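You operate a simulated robot arm through the tools that you are given. There is no shell and no other tool.

Carry out the task below with a simulated two-armed robot. There is one attempt and no reset: what you move stays moved.

TASK
Wipe up the spill on the top of the breakfast bar with the hand towel and put it back.

The check looks at the end state, three seconds after you hand in, the way a careful person would. Anything else that was tipped, shoved, dropped, spilled or broken makes it a failure. Flat cloth is picked up by pressing the open fingertips on it (5 to 10 N) and closing them slowly along it; thin cloth reads only 2 to 8 mm in the jaws.

THE ROBOT
Two 6-joint arms with two-finger parallel grippers on one trunk, on a base that drives. Base frame: it is fixed to the floor where the robot stands at the start and does not move with it; the origin is under the middle of the robot, x ahead of it, y to its left, z up. Lengths are in cm, angles in degrees, forces in N, time in s.
The left shoulder is at the start at [5, 17, 122.2], the right one opposite. Each reaches about 109.2 cm from its shoulder. Places, roughly: hand towel [200, -100, 100]. Payload 1.57 kg a hand.
The tool frame of a hand sits at the grasp point between the pads (the TCP): z along the fingers, y along the line on which they close. The tips reach 3 cm beyond it. The gripper opens to 8 cm. The fingers are 1.7 cm wide and 1.2 cm thick; the gripper's body (4 by 8.2 cm) begins 8 cm behind the TCP.
Orientation is that of the tool frame in the base frame, as a unit quaternion [x, y, z, w]. With the fingers straight down and closing along the base's y, the tool's x points along the base's -x, its y along +y and its z along -z.

THE INTERFACE
- The arms move only by the tool move_arm. It takes "left_steps", "right_steps" or both (then of equal length, played together; a hand with none holds still); each is one flat list of numbers, 7 for each row, row after row: the shift along the tool's x, y, z in m, then the turn, a rotation vector about the tool's x, y, z in degrees, then the finger opening in m, from 0 to 0.08. In form: [tx, ty, tz, rx, ry, rz, jaw, tx, ty, tz, rx, ry, rz, jaw, ...]. A call has 1 to 20 rows; each row is the pose to reach, as a shift and turn from the pose commanded when the call began, along the tool's axes at that moment. Rows are played at 5 a second. More than 5 cm and 8.6 degrees between two rows, or a gripper value outside its range, and nothing of the call is played. Where a pose cannot be reached the arm comes as near as it can. A force on the tool above 40 N (or 10 N above the force at the start of the call, whichever is more), or a blocked arm, ends the call early, and 0.2 s more pass. Each finger travels about 4.5 cm/s and halts on what it meets, pressing with about 34 N; the grip force reading is that of the motor and also rises with nothing between the fingers. The clock runs only during rows and for 0.2 s after the last one: add rows that repeat a pose to give the fingers time. It gives the time, the measured TCP pose, the force on the tool (base axes), the opening and the grip force at its end, in the units of the frame above (readings bear some noise), with the torque about the TCP (base axes, N m) and any sound that the robot's microphone picked up.
- Cameras (640 x 400 px; columns grow to the right, rows downward): "scene" is now at [3.89, -1.93, 179.52]; the picture's right is [-0.23, -0.97, 0.00], its down [-0.70, 0.16, -0.69] and it looks along [0.67, -0.16, -0.72] (base axes); focal length 277 px, centre (320, 200). "left" rides on the left gripper at [7.2, 0.7, -12.2] in its tool frame; the picture's right is [-0.09, 1.00, 0.00], its down [-0.84, -0.08, -0.54] and it looks along [-0.54, -0.05, 0.84] (tool axes); focal length 238 px, centre (320, 200). "right" rides on the right gripper at [7.2, -0.7, -12.2] in its tool frame; the picture's right is [0.09, 1.00, 0.00], its down [-0.84, 0.08, -0.54] and it looks along [-0.54, 0.05, 0.84] (tool axes); focal length 238 px, centre (320, 200). There is no depth. A picture from a camera that has moved, and an enlarged one, comes with that camera's place and axes in the base frame and with its lens.
- capture(camera): a new picture of that camera. The clock stands still meanwhile.
- raise_lower(by): slides the trunk up (or, below 0, down) by that many cm; the arms and the scene camera ride with it, the base frame stays. It gives what a move gives, with no picture.
- base_move(legs): drives the robot by 1 to 6 legs, each [ahead, left, turn to the left] in cm, cm and degrees, along the robot's own axes; the way and the turn of a leg run together, so that a leg with both is an arc; at most 150 cm and 180 degrees a leg. The arms and the cameras ride along, it lands a little off, and it stops where it bumps. It gives what a move gives.
- pan_tilt(pan, tilt): turns the head with the scene camera to pan (to the left, within 86 degrees either way) and tilt (down, from -29 to 69), counted from straight ahead of the robot. It gives what a move gives.
- close_up(camera, box): a new picture of the part [left, top, right, bottom] of that camera's present view, enlarged. The clock stands still meanwhile.
- hand_in(): hands the job in; it is judged then, once.

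Places have to be worked out from the pictures, the camera data and where the tool is seen. Open the grippers and draw the arms clear of the work before you hand the job in, unless the task says otherwise.

The tools are called after "Emit:" as a command line: name --argument value ..., lists and objects as JSON in quotes. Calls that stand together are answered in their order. move_arm: Moves the arms, as the interface text tells. Its arguments: {"type":"object","properties":{"left_steps":{"type":"array","items":{"type":"number"}},"right_steps":{"type":"array","items":{"type":"number"}}},"required":[]} The other tools are called the same way: raise_lower (by) slides the trunk up or down; base_move (legs) drives the base; pan_tilt (pan, tilt) turns the head that bears the scene camera; capture (camera) takes a picture; close_up (camera, box) takes an enlarged picture of a part of a camera's view; hand_in () hands the job in.

At the start:

```text
time_s: 0.0
left_position: [42.99, 6.04, 111.23]
left_ee_rot: [0.158, 0.986, 0.05, -0.021]
left_contact_force: [-0.6, 0.3, -0.9]
left_torque: [-0.03, -0.01, 0.01]
left_width: 8.0
left_gripper_force: 0.1
right_position: [69.32, -35.28, 111.07]
right_ee_rot: [-0.001, 1.0, -0.001, 0.0]
right_contact_force: [-0.1, -0.2, 0.3]
right_torque: [0.0, -0.02, 0.04]
right_width: 8.03
right_gripper_force: 0.1
trunk travel left (down, up): [-83.7, 13.3]
robot x, y, heading: [-0.06, 0.33, -0.2]
head pan, tilt: [-13.1, 46.3]
```

scene: 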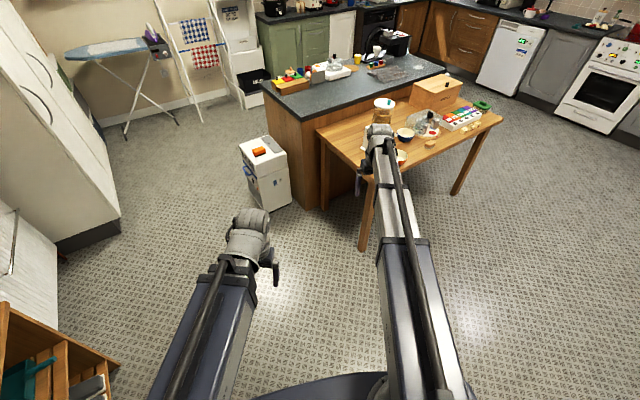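
right: 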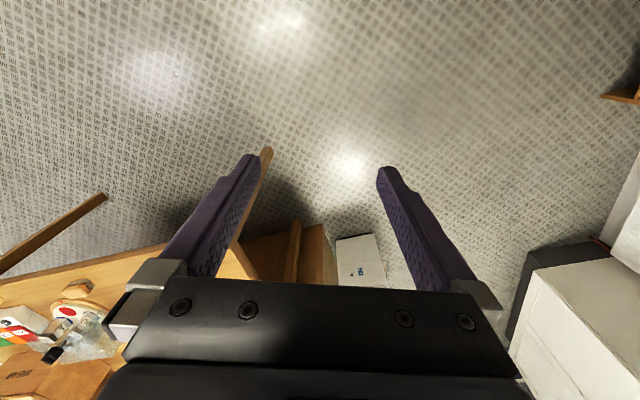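
left: 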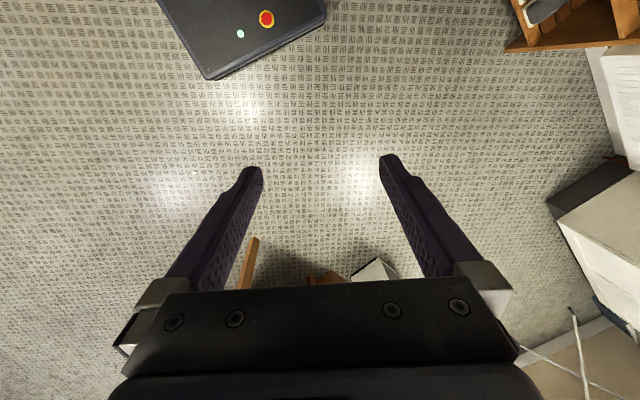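

The scene picture shows a bar with a dark top behind a wooden table, and a rack at the upper left. I enlarge the bar region first to find the spill and the towel.

Emit:
close_up --camera "scene" --box '[250, 20, 510, 180]'

Emit:
close_up --camera "scene" --box '[340, 20, 460, 95]'

Emit:
close_up --camera "scene" --box '[140, 0, 300, 100]'

```text
2.46 times, centred on (380, 100) of scene
camera zoom: at [3.89, -1.93, 179.52], right [-0.23, -0.97, 0.0], down [-0.7, 0.16, -0.69], along [0.67, -0.16, -0.72], focal length 681 px, centre (172, 446)
```

zoom: 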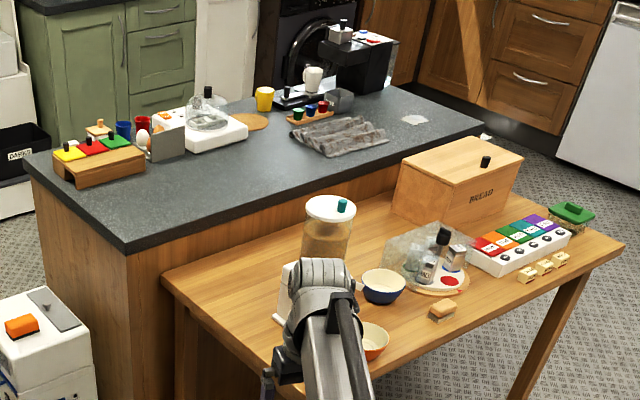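

```text
5.33 times, centred on (400, 58) of scene
camera zoom: at [3.89, -1.93, 179.52], right [-0.23, -0.97, 0.0], down [-0.7, 0.16, -0.69], along [0.67, -0.16, -0.72], focal length 1476 px, centre (-107, 960)
```

zoom: 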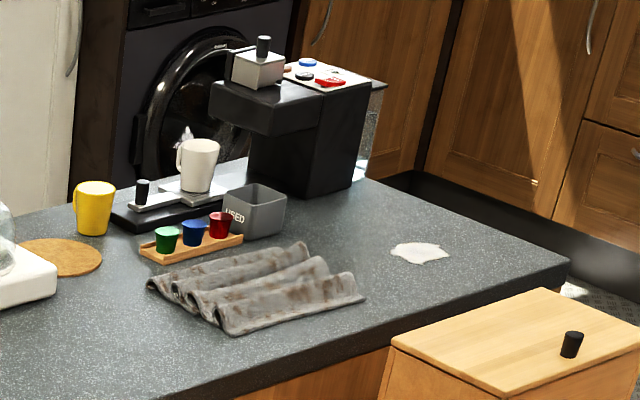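

```text
4.00 times, centred on (220, 50) of scene
camera zoom: at [3.89, -1.93, 179.52], right [-0.23, -0.97, 0.0], down [-0.7, 0.16, -0.69], along [0.67, -0.16, -0.72], focal length 1107 px, centre (720, 800)
```

zoom: 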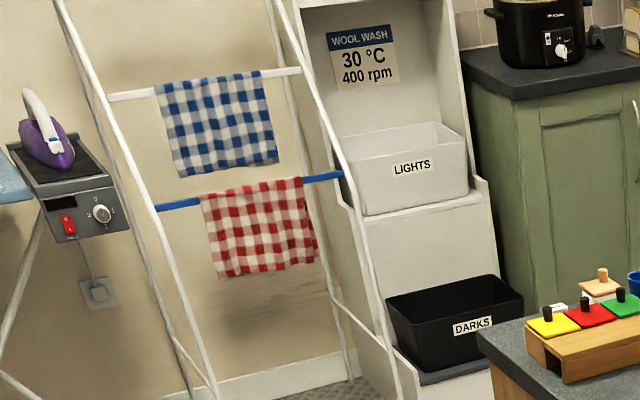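

The grey folded towel lies on the bar at about (200, -100) and the whitish spill is to its right at about (207, -130). Before driving around the table's right end, I look for obstacles to the right.

Emit:
pan_tilt --pan -60 --tilt 35

Emit:
capture --camera "scene"

Emit:
pan_tilt --pan -30 --tilt 25

Emit:
capture --camera "scene"

```text
time_s: 1.1
left_position: [42.96, 6.0, 111.25]
left_ee_rot: [0.157, 0.986, 0.05, -0.022]
left_contact_force: [0.0, -0.2, 0.1]
left_torque: [-0.02, 0.03, 0.0]
left_width: 7.99
left_gripper_force: 0.0
right_position: [69.38, -35.31, 111.3]
right_ee_rot: [0.0, 1.0, -0.001, -0.001]
right_contact_force: [0.0, 0.7, 0.3]
right_torque: [0.01, 0.02, 0.01]
right_width: 8.0
right_gripper_force: 0.2
trunk travel left (down, up): [-83.7, 13.3]
robot x, y, heading: [0.09, 0.22, 0.1]
head pan, tilt: [-60.0, 35.0]
```

```text
taken
camera scene: at [0.47, -7.74, 181.18], right [-0.87, -0.5, 0.0], down [-0.29, 0.5, -0.82], along [0.41, -0.71, -0.57], focal length 277 px, centre (320, 200)
```

scene: 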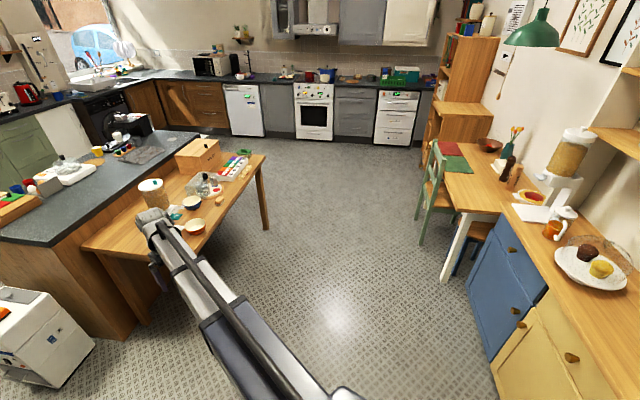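

```text
time_s: 2.1
left_position: [42.91, 5.95, 111.33]
left_ee_rot: [0.158, 0.986, 0.049, -0.021]
left_contact_force: [0.2, 0.5, 0.6]
left_torque: [-0.04, -0.01, -0.02]
left_width: 7.96
left_gripper_force: 0.1
right_position: [69.45, -35.29, 111.14]
right_ee_rot: [0.001, 1.0, 0.0, -0.001]
right_contact_force: [0.3, 0.3, -0.3]
right_torque: [-0.03, 0.04, 0.0]
right_width: 8.03
right_gripper_force: 0.1
trunk travel left (down, up): [-83.7, 13.3]
robot x, y, heading: [0.07, -0.07, -0.3]
head pan, tilt: [-30.0, 25.0]
```

```text
taken
camera scene: at [4.04, -4.73, 182.75], right [-0.5, -0.87, 0.0], down [-0.37, 0.21, -0.91], along [0.78, -0.45, -0.42], focal length 277 px, centre (320, 200)
```

scene: 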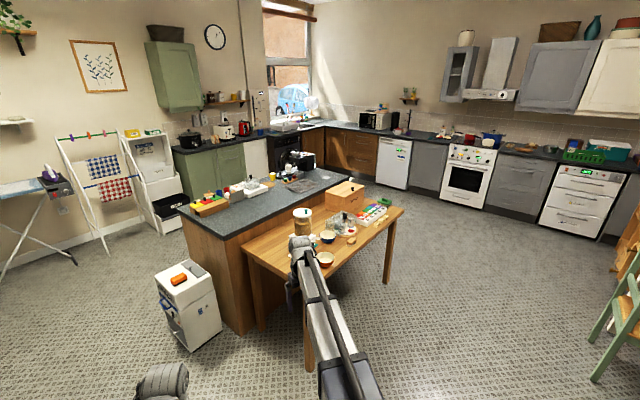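

The floor to the right of the table is open, and the table's right end looks flush with the bar's right end, near (150..195, -165..-148). I drive around to the bar's right end, keeping well clear, then turn toward it and look.

Emit:
base_move --legs '[[0, -130, 0], [0, -110, 0], [110, 0, 0], [105, 0, 0], [0, 0, 75]]'

Emit:
pan_tilt --pan 25 --tilt 40

Emit:
capture --camera "scene"

```text
time_s: 10.6
left_position: [46.15, -149.71, 111.33]
left_ee_rot: [0.191, 0.98, 0.052, -0.02]
left_contact_force: [-0.2, -0.1, 0.1]
left_torque: [0.04, -0.01, 0.02]
left_width: 8.0
left_gripper_force: 0.1
right_position: [69.62, -192.69, 110.97]
right_ee_rot: [0.033, 0.999, 0.0, 0.001]
right_contact_force: [0.0, -0.6, 0.9]
right_torque: [0.02, 0.04, -0.03]
right_width: 8.02
right_gripper_force: 0.1
trunk travel left (down, up): [-83.7, 13.3]
robot x, y, heading: [2.5, -152.58, -3.8]
head pan, tilt: [-30.0, 25.0]
stopped in leg 2: the robot was blocked; the commanded pose is now the measured one
```

```text
time_s: 11.8
left_position: [45.95, -149.58, 111.29]
left_ee_rot: [0.192, 0.98, 0.051, -0.02]
left_contact_force: [-0.3, 0.1, 0.4]
left_torque: [-0.01, -0.01, -0.03]
left_width: 8.01
left_gripper_force: 0.1
right_position: [69.47, -192.22, 111.04]
right_ee_rot: [0.034, 0.999, 0.0, 0.0]
right_contact_force: [-0.8, -0.6, 0.1]
right_torque: [0.03, -0.01, 0.02]
right_width: 8.0
right_gripper_force: 0.1
trunk travel left (down, up): [-83.7, 13.3]
robot x, y, heading: [2.5, -152.66, -3.7]
head pan, tilt: [25.0, 40.0]
```

```text
taken
camera scene: at [6.68, -149.39, 180.43], right [0.36, -0.93, 0.0], down [-0.6, -0.23, -0.77], along [0.71, 0.28, -0.64], focal length 277 px, centre (320, 200)
```

scene: 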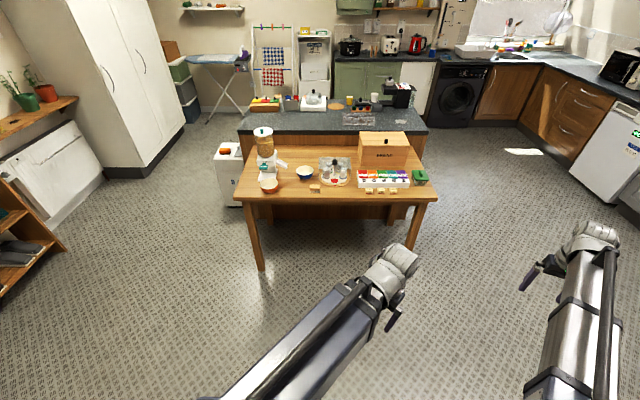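

The base bumped near the yellow cabinet corner on the right, around (-20, -175). The clear way is ahead and then diagonally right, past the table's front-right corner near (150, -165), with the counters over 1 m further on.

Emit:
base_move --legs '[[55, -20, 0], [75, -60, 0], [90, 0, 0], [0, 0, 75]]'

Emit:
pan_tilt --pan 30 --tilt 40

Emit:
capture --camera "scene"

```text
time_s: 13.5
left_position: [53.5, -160.73, 111.25]
left_ee_rot: [0.266, 0.962, 0.054, -0.016]
left_contact_force: [0.2, -0.2, 0.6]
left_torque: [0.04, 0.0, -0.03]
left_width: 8.0
left_gripper_force: 0.0
right_position: [70.34, -206.78, 111.12]
right_ee_rot: [0.111, 0.994, 0.0, 0.0]
right_contact_force: [-0.4, -0.3, 0.0]
right_torque: [0.04, 0.02, 0.04]
right_width: 7.99
right_gripper_force: 0.1
trunk travel left (down, up): [-83.7, 13.3]
robot x, y, heading: [10.47, -156.96, -12.9]
head pan, tilt: [25.0, 40.0]
stopped in leg 1: the robot was blocked; the commanded pose is now the measured one
```

```text
time_s: 14.2
left_position: [53.54, -160.56, 111.25]
left_ee_rot: [0.266, 0.962, 0.053, -0.015]
left_contact_force: [-1.0, -0.5, 0.1]
left_torque: [-0.01, 0.02, 0.0]
left_width: 8.01
left_gripper_force: 0.1
right_position: [70.12, -206.52, 111.21]
right_ee_rot: [0.11, 0.994, 0.0, 0.0]
right_contact_force: [0.3, -0.1, 0.3]
right_torque: [0.01, 0.0, -0.03]
right_width: 8.01
right_gripper_force: 0.0
trunk travel left (down, up): [-83.7, 13.3]
robot x, y, heading: [10.41, -156.91, -12.6]
head pan, tilt: [30.0, 40.0]
```

```text
taken
camera scene: at [14.52, -153.58, 180.42], right [0.29, -0.96, 0.0], down [-0.61, -0.19, -0.77], along [0.73, 0.23, -0.64], focal length 277 px, centre (320, 200)
```

scene: 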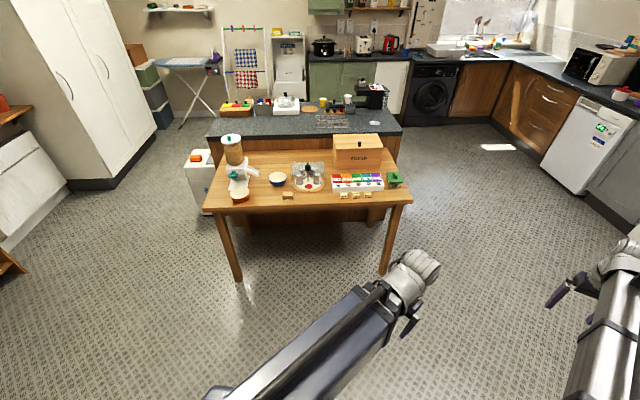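

The base is still catching on something to its right, and its heading slipped to -12.9°. I look down to the right to see what it is before moving again.

Emit:
pan_tilt --pan -75 --tilt 55

Emit:
capture --camera "scene"

```text
time_s: 16.0
left_position: [53.38, -160.54, 111.23]
left_ee_rot: [0.266, 0.962, 0.053, -0.015]
left_contact_force: [0.3, 0.0, -0.3]
left_torque: [0.02, 0.01, -0.02]
left_width: 7.96
left_gripper_force: 0.0
right_position: [70.09, -206.62, 111.1]
right_ee_rot: [0.111, 0.994, -0.001, 0.0]
right_contact_force: [0.2, 0.1, -0.5]
right_torque: [0.01, 0.02, -0.01]
right_width: 8.0
right_gripper_force: 0.0
trunk travel left (down, up): [-83.7, 13.3]
robot x, y, heading: [10.29, -156.83, -13.4]
head pan, tilt: [-75.0, 55.0]
```

```text
taken
camera scene: at [6.67, -163.33, 178.36], right [-1.0, -0.04, 0.0], down [-0.03, 0.82, -0.57], along [0.02, -0.57, -0.82], focal length 277 px, centre (320, 200)
```

scene: 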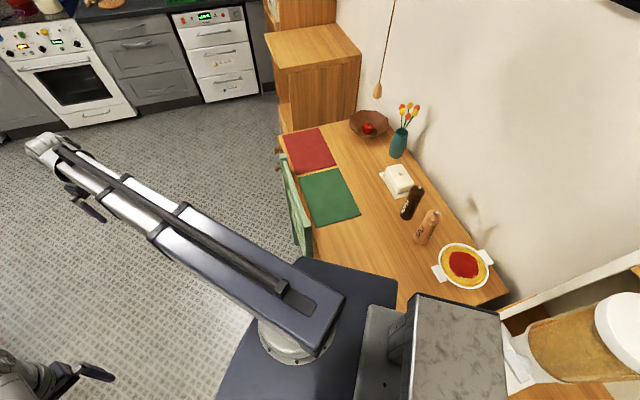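

The base was scraping the dining table and counter on its right. I step left first to free it, then go ahead, then right, and ahead again to pass the far corner of the work table.

Emit:
base_move --legs '[[0, 22, 0], [65, 0, 0], [40, -75, 0], [105, 0, 0]]'

Emit:
pan_tilt --pan 60 --tilt 40

Emit:
capture --camera "scene"

```text
time_s: 30.0
left_position: [246.67, -256.53, 111.33]
left_ee_rot: [0.252, 0.966, 0.053, -0.016]
left_contact_force: [0.0, -0.1, 0.3]
left_torque: [0.0, -0.02, 0.01]
left_width: 7.99
left_gripper_force: 0.0
right_position: [264.5, -302.03, 111.16]
right_ee_rot: [0.095, 0.995, -0.001, 0.001]
right_contact_force: [0.8, 0.8, 0.3]
right_torque: [0.02, -0.02, 0.01]
right_width: 8.02
right_gripper_force: 0.0
trunk travel left (down, up): [-83.7, 13.3]
robot x, y, heading: [202.94, -254.11, -11.2]
head pan, tilt: [-75.0, 55.0]
```

```text
time_s: 32.2
left_position: [246.61, -256.52, 111.39]
left_ee_rot: [0.252, 0.966, 0.052, -0.016]
left_contact_force: [-0.3, 0.3, 0.9]
left_torque: [-0.01, 0.01, 0.0]
left_width: 7.97
left_gripper_force: 0.0
right_position: [264.48, -302.01, 111.23]
right_ee_rot: [0.096, 0.995, -0.001, 0.0]
right_contact_force: [-0.3, -0.1, -0.5]
right_torque: [0.01, 0.03, 0.01]
right_width: 8.0
right_gripper_force: 0.2
trunk travel left (down, up): [-83.7, 13.3]
robot x, y, heading: [203.59, -254.19, -11.2]
head pan, tilt: [60.0, 40.0]
```

```text
taken
camera scene: at [204.98, -247.09, 180.42], right [0.75, -0.66, 0.0], down [-0.42, -0.48, -0.77], along [0.5, 0.58, -0.64], focal length 277 px, centre (320, 200)
```

scene: 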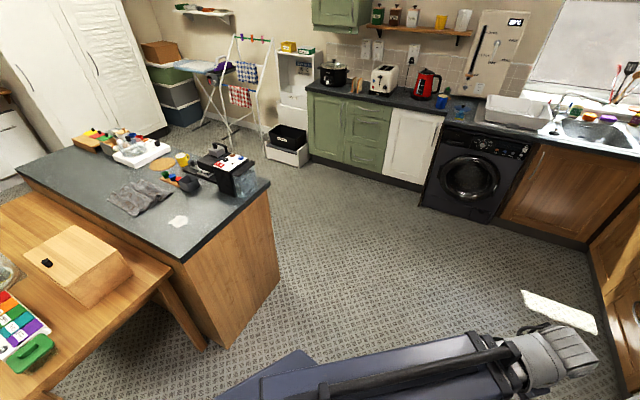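

From here the bar's right end runs from about (208, -158) to (261, -138). The spill is about (216, -135), the towel about (207, -104), and the coffee machine sits at the far right corner. The right arm would pass near the coffee machine, so I fold it back before turning.

Emit:
move_arm --right_steps '[0.04, -0.015, -0.012, 0, 0, 0, 0.08, 0.08, -0.03, -0.024, 0, 0, 0, 0.08, 0.12, -0.045, -0.036, 0, 0, 0, 0.08, 0.16, -0.06, -0.048, 0, 0, 0, 0.08, 0.2, -0.075, -0.06, 0, 0, 0, 0.08, 0.24, -0.09, -0.072, 0, 0, 0, 0.08, 0.28, -0.105, -0.084, 0, 0, 0, 0.08, 0.32, -0.12, -0.096, 0, 0, 0, 0.08]'

Emit:
base_move --legs '[[0, 0, 122]]'

Emit:
pan_tilt --pan 0 --tilt 40

Emit:
capture --camera "scene"

```text
time_s: 34.0
left_position: [246.54, -256.58, 111.27]
left_ee_rot: [0.253, 0.966, 0.053, -0.016]
left_contact_force: [0.5, -1.0, -0.5]
left_torque: [-0.03, 0.02, 0.01]
left_width: 8.02
left_gripper_force: 0.0
right_position: [230.65, -307.96, 111.22]
right_ee_rot: [0.096, 0.995, 0.0, 0.0]
right_contact_force: [0.1, 0.4, 0.3]
right_torque: [-0.01, 0.02, 0.01]
right_width: 8.0
right_gripper_force: 0.0
right hand out of reach, approached as far as the arm can: row 1, 2, 3, 4, 5, 6, 7, 8
trunk travel left (down, up): [-83.7, 13.3]
robot x, y, heading: [203.16, -254.31, -11.3]
head pan, tilt: [60.0, 40.0]
```

```text
time_s: 39.4
left_position: [182.71, -215.98, 111.29]
left_ee_rot: [0.719, -0.692, -0.011, 0.054]
left_contact_force: [0.0, -0.6, 0.6]
left_torque: [0.02, 0.0, 0.01]
left_width: 7.99
left_gripper_force: 0.0
right_position: [234.85, -202.7, 111.23]
right_ee_rot: [0.822, -0.57, 0.001, -0.001]
right_contact_force: [0.4, -0.8, -0.6]
right_torque: [0.01, -0.01, -0.01]
right_width: 7.98
right_gripper_force: 0.0
trunk travel left (down, up): [-83.7, 13.3]
robot x, y, heading: [203.19, -254.47, 110.4]
head pan, tilt: [60.0, 40.0]
```

```text
time_s: 40.7
left_position: [182.61, -215.97, 111.19]
left_ee_rot: [0.72, -0.692, -0.012, 0.054]
left_contact_force: [-0.5, -0.7, 0.6]
left_torque: [0.01, -0.04, 0.0]
left_width: 7.98
left_gripper_force: 0.1
right_position: [234.7, -202.59, 111.27]
right_ee_rot: [0.822, -0.57, 0.0, 0.0]
right_contact_force: [-0.3, -0.2, -0.1]
right_torque: [0.01, -0.01, -0.01]
right_width: 7.99
right_gripper_force: 0.1
trunk travel left (down, up): [-83.7, 13.3]
robot x, y, heading: [203.36, -254.24, 110.3]
head pan, tilt: [0.0, 40.0]
```

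```text
taken
camera scene: at [201.74, -250.04, 180.42], right [0.94, 0.35, 0.0], down [0.22, -0.6, -0.77], along [-0.27, 0.72, -0.64], focal length 277 px, centre (320, 200)
```

scene: 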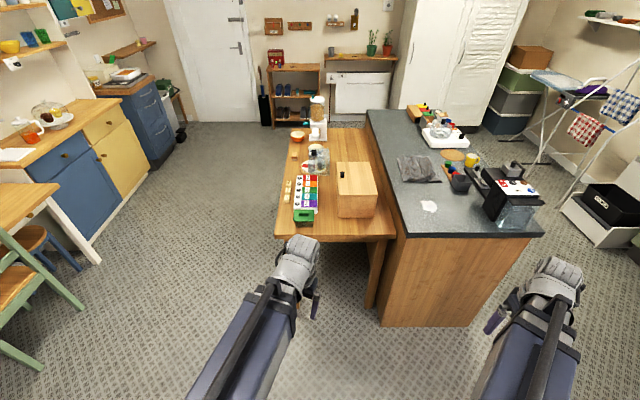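

The bar end is now ahead and to the right, its top at roughly z 90. I slide right about 63 cm and then ahead 42 cm, so that the left arm stands in front of the spill and towel.

Emit:
base_move --legs '[[0, -63, 0], [42, 0, 0]]'

Emit:
pan_tilt --pan 10 --tilt 50

Emit:
capture --camera "scene"

Emit:
capture --camera "left"

```text
time_s: 46.4
left_position: [226.9, -155.2, 111.28]
left_ee_rot: [0.722, -0.689, -0.011, 0.055]
left_contact_force: [-0.6, 0.1, 0.1]
left_torque: [-0.02, -0.02, -0.01]
left_width: 8.0
left_gripper_force: 0.1
right_position: [279.01, -141.55, 111.14]
right_ee_rot: [0.823, -0.568, 0.001, -0.001]
right_contact_force: [0.1, 0.7, -0.2]
right_torque: [-0.07, -0.02, -0.01]
right_width: 8.02
right_gripper_force: 0.1
trunk travel left (down, up): [-83.7, 13.3]
robot x, y, heading: [247.89, -193.32, 110.5]
head pan, tilt: [0.0, 40.0]
```

```text
time_s: 47.1
left_position: [226.85, -155.31, 111.4]
left_ee_rot: [0.721, -0.69, -0.012, 0.054]
left_contact_force: [0.4, -0.3, 0.4]
left_torque: [-0.01, 0.02, 0.0]
left_width: 8.0
left_gripper_force: 0.1
right_position: [278.95, -141.67, 111.13]
right_ee_rot: [0.823, -0.568, 0.0, 0.0]
right_contact_force: [0.6, -1.5, -0.1]
right_torque: [0.02, 0.01, 0.0]
right_width: 7.99
right_gripper_force: 0.1
trunk travel left (down, up): [-83.7, 13.3]
robot x, y, heading: [247.41, -192.93, 110.6]
head pan, tilt: [10.0, 50.0]
```

```text
taken
camera scene: at [245.3, -190.56, 179.01], right [0.86, 0.51, 0.0], down [0.39, -0.66, -0.64], along [-0.33, 0.55, -0.77], focal length 277 px, centre (320, 200)
```

scene: 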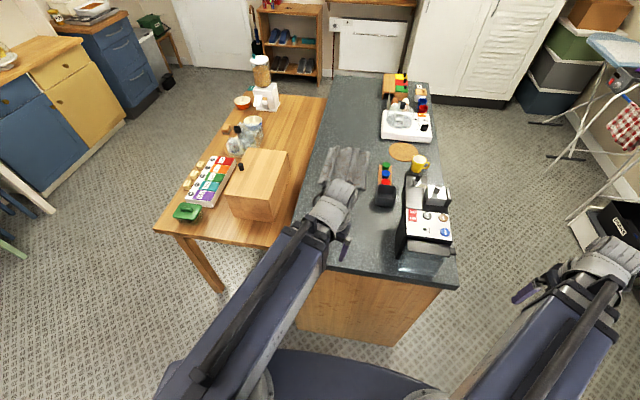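

```text
taken
camera left: at [227.81, -161.65, 123.86], right [-0.99, 0.05, 0.09], down [0.09, 0.87, 0.48], along [-0.05, 0.49, -0.87], focal length 238 px, centre (320, 200)
```

left: 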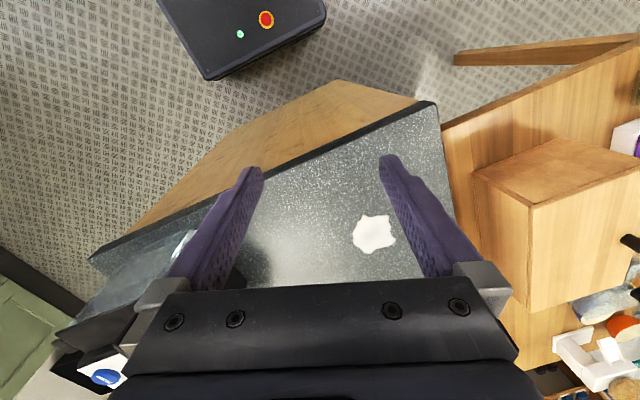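

The left wrist view puts the spill at about (216.5, -135) and the bar's near corner at (209, -156.5). The base front is about 20 cm short of the bar, so I creep 11 cm closer for reach.

Emit:
base_move --legs '[[11, 0, 0]]'

Emit:
close_up --camera "scene" --box '[240, 60, 480, 210]'

Emit:
capture --camera "left"

```text
time_s: 48.3
left_position: [223.01, -144.88, 111.15]
left_ee_rot: [0.721, -0.69, -0.011, 0.055]
left_contact_force: [0.6, 0.0, 0.0]
left_torque: [-0.02, -0.02, 0.0]
left_width: 7.96
left_gripper_force: 0.0
right_position: [275.02, -131.05, 111.07]
right_ee_rot: [0.823, -0.568, 0.0, -0.001]
right_contact_force: [-0.1, 0.6, -0.5]
right_torque: [-0.04, 0.0, 0.02]
right_width: 7.99
right_gripper_force: 0.0
trunk travel left (down, up): [-83.7, 13.3]
robot x, y, heading: [244.09, -183.1, 110.9]
head pan, tilt: [10.0, 50.0]
```

```text
2.67 times, centred on (360, 135) of scene
camera zoom: at [241.28, -179.93, 179.0], right [0.86, 0.51, 0.0], down [0.39, -0.66, -0.64], along [-0.33, 0.55, -0.77], focal length 738 px, centre (213, 373)
```

zoom: 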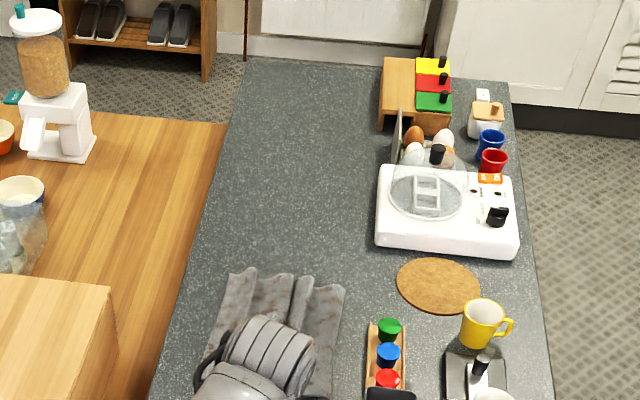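

```text
taken
camera left: at [223.79, -151.12, 123.8], right [-0.99, 0.05, 0.09], down [0.09, 0.87, 0.48], along [-0.05, 0.49, -0.87], focal length 238 px, centre (320, 200)
```

left: 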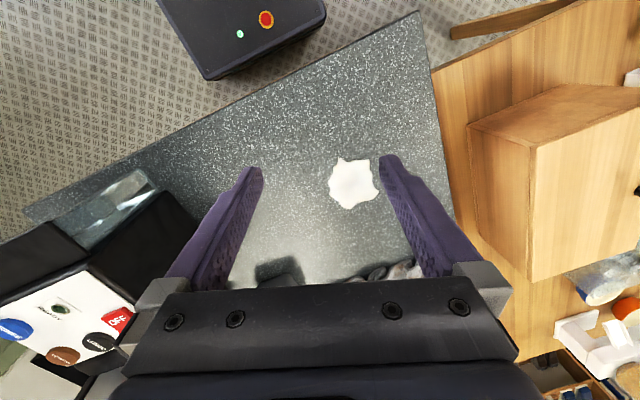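

The bar top triangulates to z ≈ 90.4, with the spill centre at about (216.5, -134.8). I now move the left hand forward above the near part of the towel, turning it to point straight down with the jaws across the folds, to see the cloth close up.

Emit:
move_arm --left_steps '[-0.042, 0.0134, -0.0027, 0.99, -0.425, -3.07, 0.08, -0.084, 0.0268, -0.0054, 1.98, -0.85, -6.14, 0.08, -0.126, 0.0401, -0.008, 2.97, -1.275, -9.21, 0.08, -0.168, 0.0535, -0.0107, 3.96, -1.7, -12.28, 0.08, -0.21, 0.0669, -0.0134, 4.95, -2.125, -15.35, 0.08, -0.252, 0.0803, -0.0161, 5.95, -2.55, -18.4, 0.08, -0.252, 0.0803, -0.0161, 5.95, -2.55, -18.4, 0.08]'

Emit:
capture --camera "left"

Emit:
capture --camera "scene"

```text
time_s: 49.9
left_position: [213.9, -120.06, 111.21]
left_ee_rot: [0.824, -0.566, -0.001, -0.001]
left_contact_force: [0.7, -1.0, -0.1]
left_torque: [0.01, -0.02, -0.01]
left_width: 7.99
left_gripper_force: 0.1
left hand out of reach, approached as far as the arm can: row 1, 2, 3, 4, 5, 6, 7
right_position: [275.15, -131.21, 111.19]
right_ee_rot: [0.823, -0.568, 0.0, -0.001]
right_contact_force: [0.6, 0.4, -0.5]
right_torque: [0.0, 0.0, -0.02]
right_width: 7.98
right_gripper_force: 0.0
trunk travel left (down, up): [-83.7, 13.3]
robot x, y, heading: [243.75, -182.87, 110.5]
head pan, tilt: [10.0, 50.0]
```

```text
taken
camera left: at [215.84, -127.01, 123.34], right [-0.96, -0.27, 0.0], down [-0.23, 0.81, 0.54], along [-0.15, 0.52, -0.84], focal length 238 px, centre (320, 200)
```

left: 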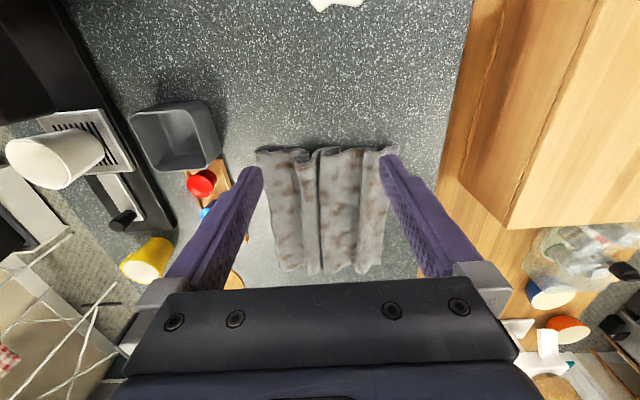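

```text
taken
camera scene: at [241.4, -180.24, 179.01], right [0.86, 0.51, 0.0], down [0.39, -0.66, -0.64], along [-0.33, 0.55, -0.77], focal length 277 px, centre (320, 200)
```

scene: 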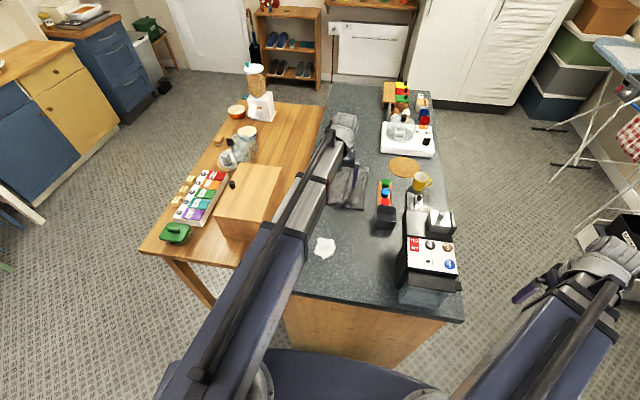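

The towel is clearly seen: about 20 cm across by 25 cm along, centred near (207.6, -103.6), its folds running along the bar's length. I enlarge it to choose a ridge to grip.

Emit:
close_up --camera "left" --box '[220, 130, 420, 285]'

Emit:
close_up --camera "scene" --box '[290, 150, 410, 260]'

```text
2.58 times, centred on (320, 208) of left
camera zoom: at [215.84, -127.01, 123.34], right [-0.96, -0.27, 0.0], down [-0.23, 0.81, 0.54], along [-0.15, 0.52, -0.84], focal length 615 px, centre (320, 181)
```

zoom: 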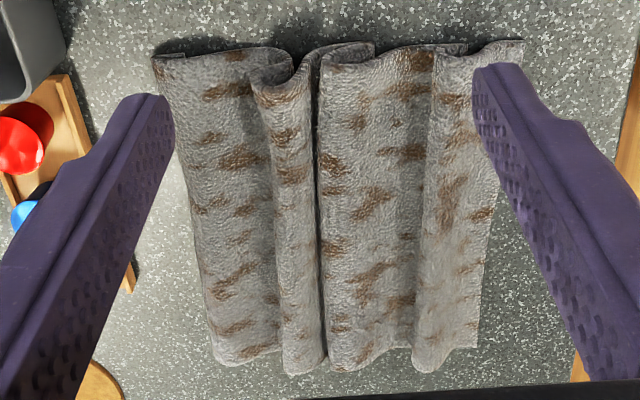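

```text
3.64 times, centred on (350, 205) of scene
camera zoom: at [241.4, -180.24, 179.01], right [0.86, 0.51, 0.0], down [0.39, -0.66, -0.64], along [-0.33, 0.55, -0.77], focal length 1006 px, centre (211, 182)
```

zoom: 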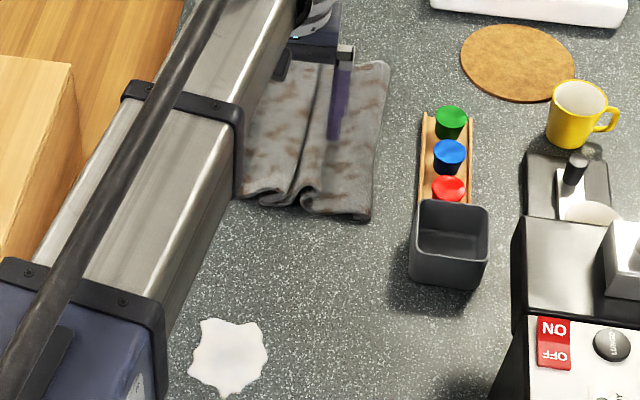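

The raised pleat runs along the bar through about (211.5, -105). I move above it at about z 105 with the jaws open and check the reading, before pressing down to grip it across.

Emit:
move_arm --left_steps '[-0.039, -0.0074, 0.016, 0, 0, 0, 0.08, -0.078, -0.0148, 0.032, 0, 0, 0, 0.08, -0.117, -0.0221, 0.048, 0, 0, 0, 0.08, -0.156, -0.0295, 0.064, 0, 0, 0, 0.08, -0.156, -0.0295, 0.064, 0, 0, 0, 0.08]'

Emit:
capture --camera "left"

Emit:
capture --camera "scene"

```text
time_s: 51.1
left_position: [211.19, -104.64, 111.13]
left_ee_rot: [0.824, -0.567, -0.001, -0.002]
left_contact_force: [0.4, -0.2, -0.4]
left_torque: [-0.02, 0.02, -0.02]
left_width: 7.97
left_gripper_force: 0.1
left hand out of reach, approached as far as the arm can: row 1, 2, 3, 4, 5
right_position: [275.16, -131.26, 111.11]
right_ee_rot: [0.823, -0.567, 0.0, -0.001]
right_contact_force: [-0.2, -0.6, 0.4]
right_torque: [0.03, -0.02, 0.02]
right_width: 8.02
right_gripper_force: 0.0
trunk travel left (down, up): [-83.7, 13.3]
robot x, y, heading: [243.7, -183.13, 110.7]
head pan, tilt: [10.0, 50.0]
```

```text
taken
camera left: at [213.25, -111.52, 123.33], right [-0.96, -0.27, 0.0], down [-0.23, 0.81, 0.54], along [-0.15, 0.52, -0.84], focal length 238 px, centre (320, 200)
```

left: 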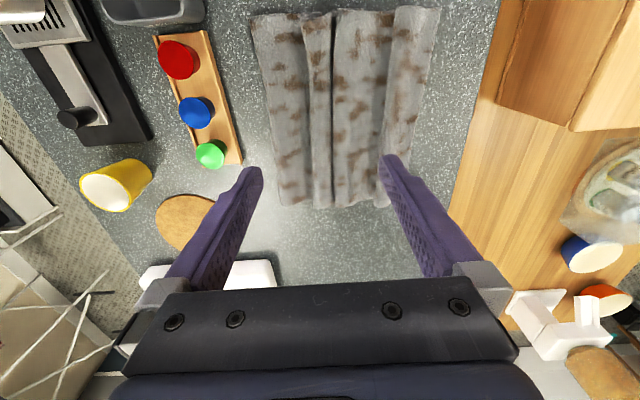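

```text
taken
camera scene: at [241.38, -180.21, 179.01], right [0.86, 0.51, 0.0], down [0.39, -0.66, -0.64], along [-0.33, 0.55, -0.77], focal length 277 px, centre (320, 200)
```

scene: 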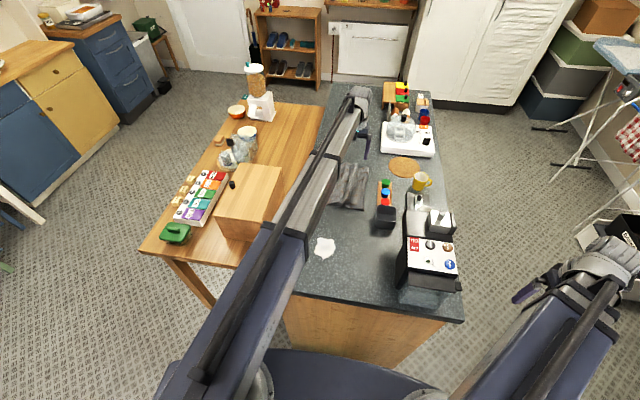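

The hand followed in x and y but stayed at z 111 although I commanded 6 cm down, so the arm may not move vertically while pointing down. I test this with a pure 3 cm downward shift, which is still 12 cm above the towel.

Emit:
move_arm --left_steps '[0, 0, 0.015, 0, 0, 0, 0.08, 0, 0, 0.03, 0, 0, 0, 0.08, 0, 0, 0.03, 0, 0, 0, 0.08]'

```text
time_s: 51.9
left_position: [211.24, -104.55, 111.26]
left_ee_rot: [0.824, -0.567, 0.0, -0.001]
left_contact_force: [0.3, -0.1, 0.1]
left_torque: [0.01, -0.01, 0.02]
left_width: 8.01
left_gripper_force: 0.0
left hand out of reach, approached as far as the arm can: row 1, 2, 3
right_position: [275.1, -131.28, 111.13]
right_ee_rot: [0.823, -0.568, 0.001, -0.001]
right_contact_force: [-0.5, -0.6, 0.1]
right_torque: [0.02, -0.01, -0.02]
right_width: 7.99
right_gripper_force: 0.0
trunk travel left (down, up): [-83.7, 13.3]
robot x, y, heading: [243.58, -183.14, 110.5]
head pan, tilt: [10.0, 50.0]
```

The z did not change, so this is an extending-beam arm whose height comes only from the trunk. The hand is centred over the narrow pleat. I first swing the right hand 10 cm further from the bar's far corner, then lower the trunk 13 cm and look.

Emit:
move_arm --right_steps '[0, -0.04, 0, 0, 0, 0, 0.08, 0, -0.08, 0, 0, 0, 0, 0.08, 0, -0.12, 0, 0, 0, 0, 0.08, 0, -0.12, 0, 0, 0, 0, 0.08]'

Emit:
raise_lower --by -13

Emit:
capture --camera "left"

Emit:
capture --camera "scene"

```text
time_s: 52.9
left_position: [211.13, -104.5, 111.09]
left_ee_rot: [0.824, -0.567, 0.0, -0.002]
left_contact_force: [0.5, 0.4, -1.5]
left_torque: [0.0, -0.06, 0.04]
left_width: 8.01
left_gripper_force: 0.1
right_position: [286.36, -126.78, 111.13]
right_ee_rot: [0.823, -0.568, 0.0, -0.001]
right_contact_force: [-0.1, -0.7, -0.3]
right_torque: [0.0, 0.03, -0.01]
right_width: 7.98
right_gripper_force: 0.0
trunk travel left (down, up): [-83.7, 13.3]
robot x, y, heading: [243.43, -183.22, 110.7]
head pan, tilt: [10.0, 50.0]
```

```text
time_s: 54.5
left_position: [211.21, -104.49, 98.18]
left_ee_rot: [0.824, -0.566, 0.0, -0.001]
left_contact_force: [-0.1, 0.5, 0.6]
left_torque: [-0.01, -0.02, -0.01]
left_width: 7.98
left_gripper_force: 0.1
right_position: [286.21, -126.82, 98.13]
right_ee_rot: [0.823, -0.567, 0.0, 0.0]
right_contact_force: [-0.3, 0.6, 0.4]
right_torque: [-0.02, -0.07, -0.04]
right_width: 7.98
right_gripper_force: 0.1
trunk travel left (down, up): [-70.7, 26.3]
robot x, y, heading: [243.83, -182.7, 110.9]
head pan, tilt: [10.0, 50.0]
```

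```text
taken
camera left: at [213.24, -111.49, 110.31], right [-0.96, -0.27, 0.0], down [-0.23, 0.81, 0.54], along [-0.15, 0.52, -0.84], focal length 238 px, centre (320, 200)
```

left: 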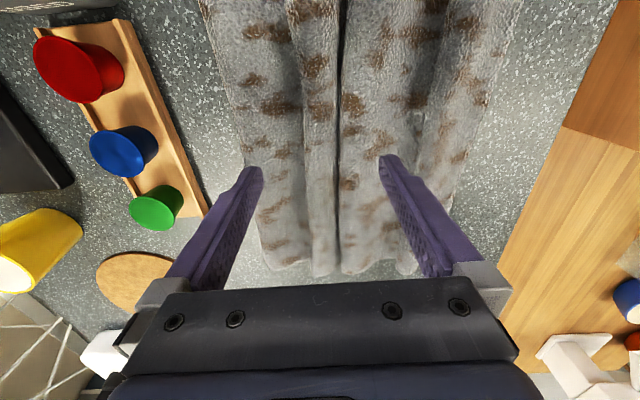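

```text
taken
camera scene: at [241.37, -180.16, 166.01], right [0.86, 0.51, 0.0], down [0.39, -0.66, -0.64], along [-0.33, 0.55, -0.77], focal length 277 px, centre (320, 200)
```

scene: 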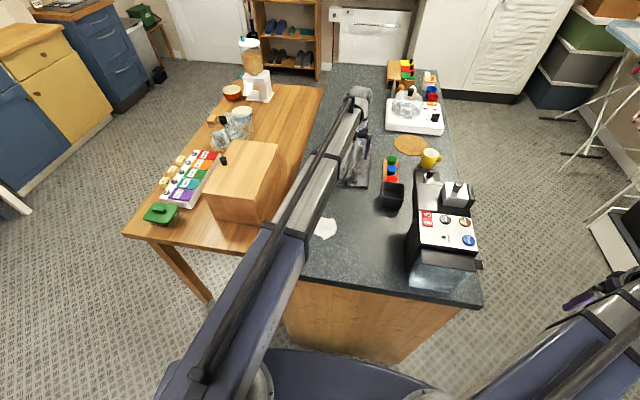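

The tips are at about z 95.2, straddling the narrow pleat. I lower in small steps and watch the contact force.

Emit:
raise_lower --by -2.5

Emit:
capture --camera "left"

```text
time_s: 55.2
left_position: [211.29, -104.57, 95.61]
left_ee_rot: [0.824, -0.567, 0.0, -0.001]
left_contact_force: [-0.2, 0.0, -0.3]
left_torque: [0.0, 0.03, -0.03]
left_width: 7.97
left_gripper_force: 0.0
right_position: [286.29, -126.71, 95.69]
right_ee_rot: [0.823, -0.568, 0.0, 0.0]
right_contact_force: [0.1, -0.1, 0.4]
right_torque: [0.02, -0.02, 0.01]
right_width: 8.0
right_gripper_force: 0.0
trunk travel left (down, up): [-68.2, 28.8]
robot x, y, heading: [243.4, -183.12, 110.6]
head pan, tilt: [10.0, 50.0]
```

```text
taken
camera left: at [213.24, -111.5, 107.81], right [-0.96, -0.27, 0.0], down [-0.23, 0.81, 0.54], along [-0.15, 0.52, -0.84], focal length 238 px, centre (320, 200)
```

left: 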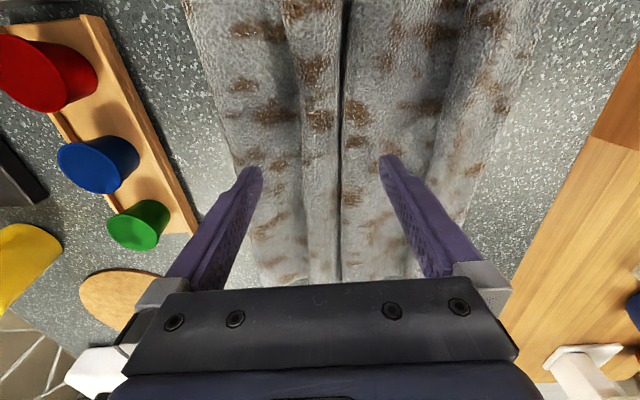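

There is no contact yet with the tips at about z 92.6. I continue down in small steps.

Emit:
raise_lower --by -0.8

Emit:
raise_lower --by -0.4

```text
time_s: 55.8
left_position: [211.25, -104.62, 94.79]
left_ee_rot: [0.824, -0.567, -0.001, -0.002]
left_contact_force: [-0.7, -1.1, 0.5]
left_torque: [0.0, 0.02, 0.01]
left_width: 8.0
left_gripper_force: 0.1
right_position: [286.22, -126.92, 94.7]
right_ee_rot: [0.824, -0.567, 0.0, 0.0]
right_contact_force: [0.3, 0.4, -0.1]
right_torque: [0.01, 0.01, 0.01]
right_width: 7.99
right_gripper_force: 0.0
trunk travel left (down, up): [-67.4, 29.6]
robot x, y, heading: [243.9, -182.85, 111.0]
head pan, tilt: [10.0, 50.0]
```

```text
time_s: 56.3
left_position: [211.29, -104.58, 94.38]
left_ee_rot: [0.825, -0.566, 0.0, -0.002]
left_contact_force: [0.0, -0.7, -0.1]
left_torque: [0.0, -0.01, -0.02]
left_width: 7.99
left_gripper_force: 0.0
right_position: [286.33, -126.8, 94.37]
right_ee_rot: [0.823, -0.568, 0.001, -0.001]
right_contact_force: [-1.0, 0.6, -0.8]
right_torque: [0.01, 0.02, -0.02]
right_width: 7.99
right_gripper_force: 0.1
trunk travel left (down, up): [-67.0, 30.0]
robot x, y, heading: [243.83, -183.1, 111.0]
head pan, tilt: [10.0, 50.0]
```

Tips are at about z 91.4, still with no contact. I take another small step down.

Emit:
raise_lower --by -0.4

Emit:
raise_lower --by -0.2

Emit:
capture --camera "left"

```text
time_s: 56.9
left_position: [211.17, -104.62, 94.03]
left_ee_rot: [0.824, -0.566, 0.0, -0.001]
left_contact_force: [0.1, 0.5, 1.1]
left_torque: [-0.01, 0.01, 0.03]
left_width: 7.98
left_gripper_force: 0.0
right_position: [286.22, -126.76, 94.13]
right_ee_rot: [0.823, -0.568, 0.0, 0.0]
right_contact_force: [0.4, 0.2, 0.1]
right_torque: [0.01, 0.01, -0.01]
right_width: 8.0
right_gripper_force: 0.0
trunk travel left (down, up): [-66.6, 30.4]
robot x, y, heading: [243.63, -182.88, 110.8]
head pan, tilt: [10.0, 50.0]
```

```text
time_s: 57.4
left_position: [211.26, -104.43, 93.86]
left_ee_rot: [0.824, -0.567, -0.001, -0.001]
left_contact_force: [0.1, -0.6, 2.8]
left_torque: [-0.02, 0.07, -0.02]
left_width: 7.95
left_gripper_force: 0.0
right_position: [286.34, -126.8, 93.9]
right_ee_rot: [0.823, -0.568, 0.001, -0.001]
right_contact_force: [0.1, -0.4, 0.5]
right_torque: [0.0, 0.01, -0.03]
right_width: 8.03
right_gripper_force: 0.1
trunk travel left (down, up): [-66.4, 30.6]
robot x, y, heading: [244.04, -182.55, 110.6]
head pan, tilt: [10.0, 50.0]
```

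```text
taken
camera left: at [213.26, -111.5, 106.02], right [-0.96, -0.27, 0.0], down [-0.23, 0.81, 0.54], along [-0.15, 0.52, -0.84], focal length 238 px, centre (320, 200)
```

left: 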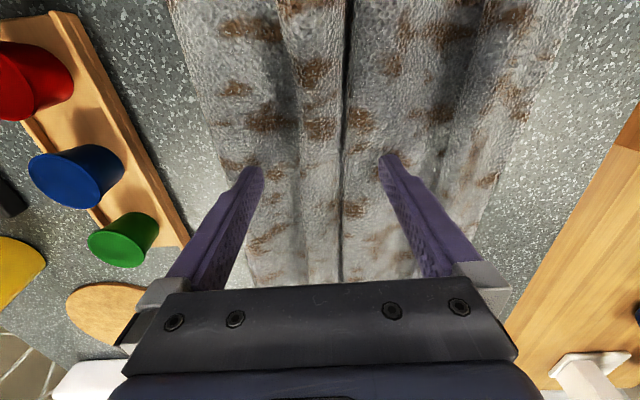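

The fingertips now touch the cloth with 2.8 N at TCP z 93.9. I press a little more to reach the 5–10 N range.

Emit:
raise_lower --by -0.15

```text
time_s: 57.9
left_position: [211.27, -104.5, 93.73]
left_ee_rot: [0.824, -0.566, 0.0, -0.002]
left_contact_force: [0.7, -0.4, 7.4]
left_torque: [-0.07, 0.18, -0.04]
left_width: 7.93
left_gripper_force: 0.1
right_position: [286.17, -126.84, 93.79]
right_ee_rot: [0.823, -0.568, 0.0, -0.002]
right_contact_force: [-0.9, -0.1, 0.6]
right_torque: [0.01, 0.0, 0.0]
right_width: 8.0
right_gripper_force: 0.1
trunk travel left (down, up): [-66.2, 30.8]
robot x, y, heading: [243.91, -182.7, 110.9]
head pan, tilt: [10.0, 50.0]
```

The press reads 7.4 N, which is in range. Now I close the fingers slowly along the cloth to gather the pleat.

Emit:
move_arm --left_steps '[0, 0, 0, 0, 0, 0, 0.075, 0, 0, 0, 0, 0, 0, 0.07, 0, 0, 0, 0, 0, 0, 0.065, 0, 0, 0, 0, 0, 0, 0.06, 0, 0, 0, 0, 0, 0, 0.055, 0, 0, 0, 0, 0, 0, 0.05, 0, 0, 0, 0, 0, 0, 0.045, 0, 0, 0, 0, 0, 0, 0.04, 0, 0, 0, 0, 0, 0, 0.035, 0, 0, 0, 0, 0, 0, 0.03, 0, 0, 0, 0, 0, 0, 0.025, 0, 0, 0, 0, 0, 0, 0.02, 0, 0, 0, 0, 0, 0, 0.015, 0, 0, 0, 0, 0, 0, 0.01, 0, 0, 0, 0, 0, 0, 0.005, 0, 0, 0, 0, 0, 0, 0.0, 0, 0, 0, 0, 0, 0, 0.0, 0, 0, 0, 0, 0, 0, 0.0]'

Emit:
capture --camera "left"

```text
time_s: 61.7
left_position: [211.34, -104.57, 93.85]
left_ee_rot: [0.824, -0.567, -0.001, -0.002]
left_contact_force: [1.6, -2.7, 13.9]
left_torque: [-0.15, 0.06, -0.03]
left_width: 1.2
left_gripper_force: 29.6
right_position: [286.26, -126.95, 93.75]
right_ee_rot: [0.823, -0.568, 0.0, -0.001]
right_contact_force: [-0.1, 0.7, -0.5]
right_torque: [0.02, -0.01, -0.02]
right_width: 8.01
right_gripper_force: 0.0
trunk travel left (down, up): [-66.2, 30.8]
robot x, y, heading: [243.98, -183.03, 110.6]
head pan, tilt: [10.0, 50.0]
```

```text
taken
camera left: at [213.3, -111.6, 105.96], right [-0.96, -0.27, 0.0], down [-0.23, 0.81, 0.54], along [-0.15, 0.52, -0.84], focal length 238 px, centre (320, 200)
```

left: 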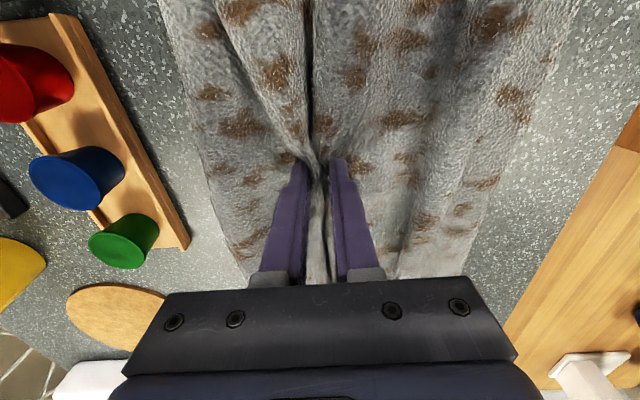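

The jaws hold 1.2 cm of gathered cloth with 29.6 N. I raise 1 cm to ease the pressure, and check that the cloth comes along.

Emit:
raise_lower --by 1.0

Emit:
capture --camera "left"

```text
time_s: 62.3
left_position: [211.07, -104.47, 94.77]
left_ee_rot: [0.824, -0.567, 0.0, -0.001]
left_contact_force: [-0.3, 0.1, 1.0]
left_torque: [0.0, -0.03, -0.07]
left_width: 0.78
left_gripper_force: 26.5
right_position: [286.26, -126.69, 94.75]
right_ee_rot: [0.823, -0.567, 0.001, -0.001]
right_contact_force: [0.1, 0.1, 0.6]
right_torque: [-0.01, 0.01, -0.01]
right_width: 7.99
right_gripper_force: 0.1
trunk travel left (down, up): [-67.2, 29.8]
robot x, y, heading: [243.75, -182.81, 110.7]
head pan, tilt: [10.0, 50.0]
```

```text
taken
camera left: at [213.23, -111.47, 106.84], right [-0.96, -0.27, 0.0], down [-0.23, 0.81, 0.54], along [-0.15, 0.52, -0.84], focal length 238 px, centre (320, 200)
```

left: 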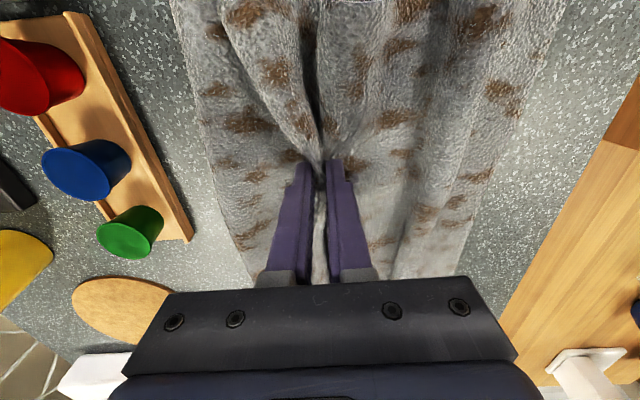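

The cloth is held at 0.78 cm. I drag it slowly toward the spill, 28 cm back and about 4 cm left, and look again.

Emit:
move_arm --left_steps '[0.02, 0.003, 0, 0, 0, 0, 0, 0.04, 0.006, 0, 0, 0, 0, 0, 0.06, 0.009, 0, 0, 0, 0, 0, 0.08, 0.012, 0, 0, 0, 0, 0, 0.1, 0.015, 0, 0, 0, 0, 0, 0.12, 0.018, 0, 0, 0, 0, 0, 0.14, 0.021, 0, 0, 0, 0, 0, 0.14, 0.021, 0, 0, 0, 0, 0]'

Emit:
capture --camera "left"

Emit:
capture --camera "scene"

```text
time_s: 64.1
left_position: [214.28, -118.13, 94.75]
left_ee_rot: [0.824, -0.566, 0.0, -0.001]
left_contact_force: [0.5, -0.3, 0.4]
left_torque: [0.04, -0.03, -0.05]
left_width: 0.74
left_gripper_force: 26.4
right_position: [286.31, -126.83, 94.72]
right_ee_rot: [0.823, -0.568, 0.001, 0.0]
right_contact_force: [-0.4, -1.4, -0.3]
right_torque: [-0.03, 0.01, 0.02]
right_width: 8.0
right_gripper_force: 0.0
trunk travel left (down, up): [-67.2, 29.8]
robot x, y, heading: [244.11, -182.79, 110.8]
head pan, tilt: [10.0, 50.0]
```

```text
taken
camera left: at [216.3, -125.09, 106.86], right [-0.96, -0.27, 0.0], down [-0.23, 0.81, 0.54], along [-0.15, 0.52, -0.84], focal length 238 px, centre (320, 200)
```

left: 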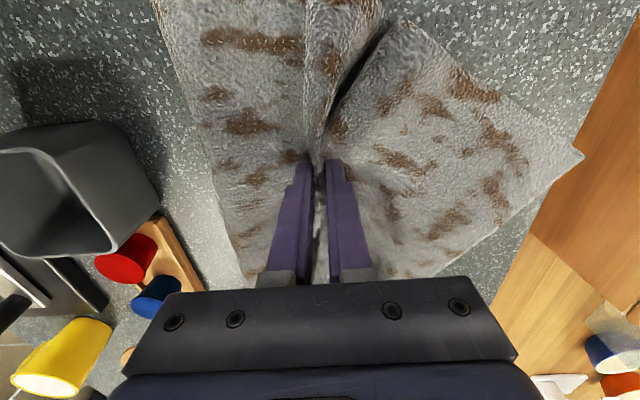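

```text
taken
camera scene: at [241.38, -180.15, 162.56], right [0.86, 0.51, 0.0], down [0.39, -0.66, -0.64], along [-0.33, 0.55, -0.77], focal length 277 px, centre (320, 200)
```

scene: 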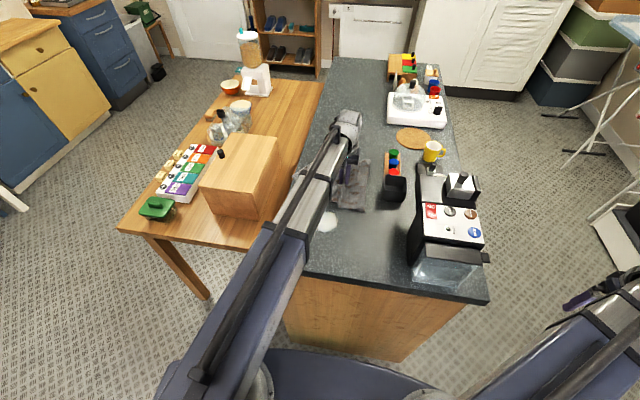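

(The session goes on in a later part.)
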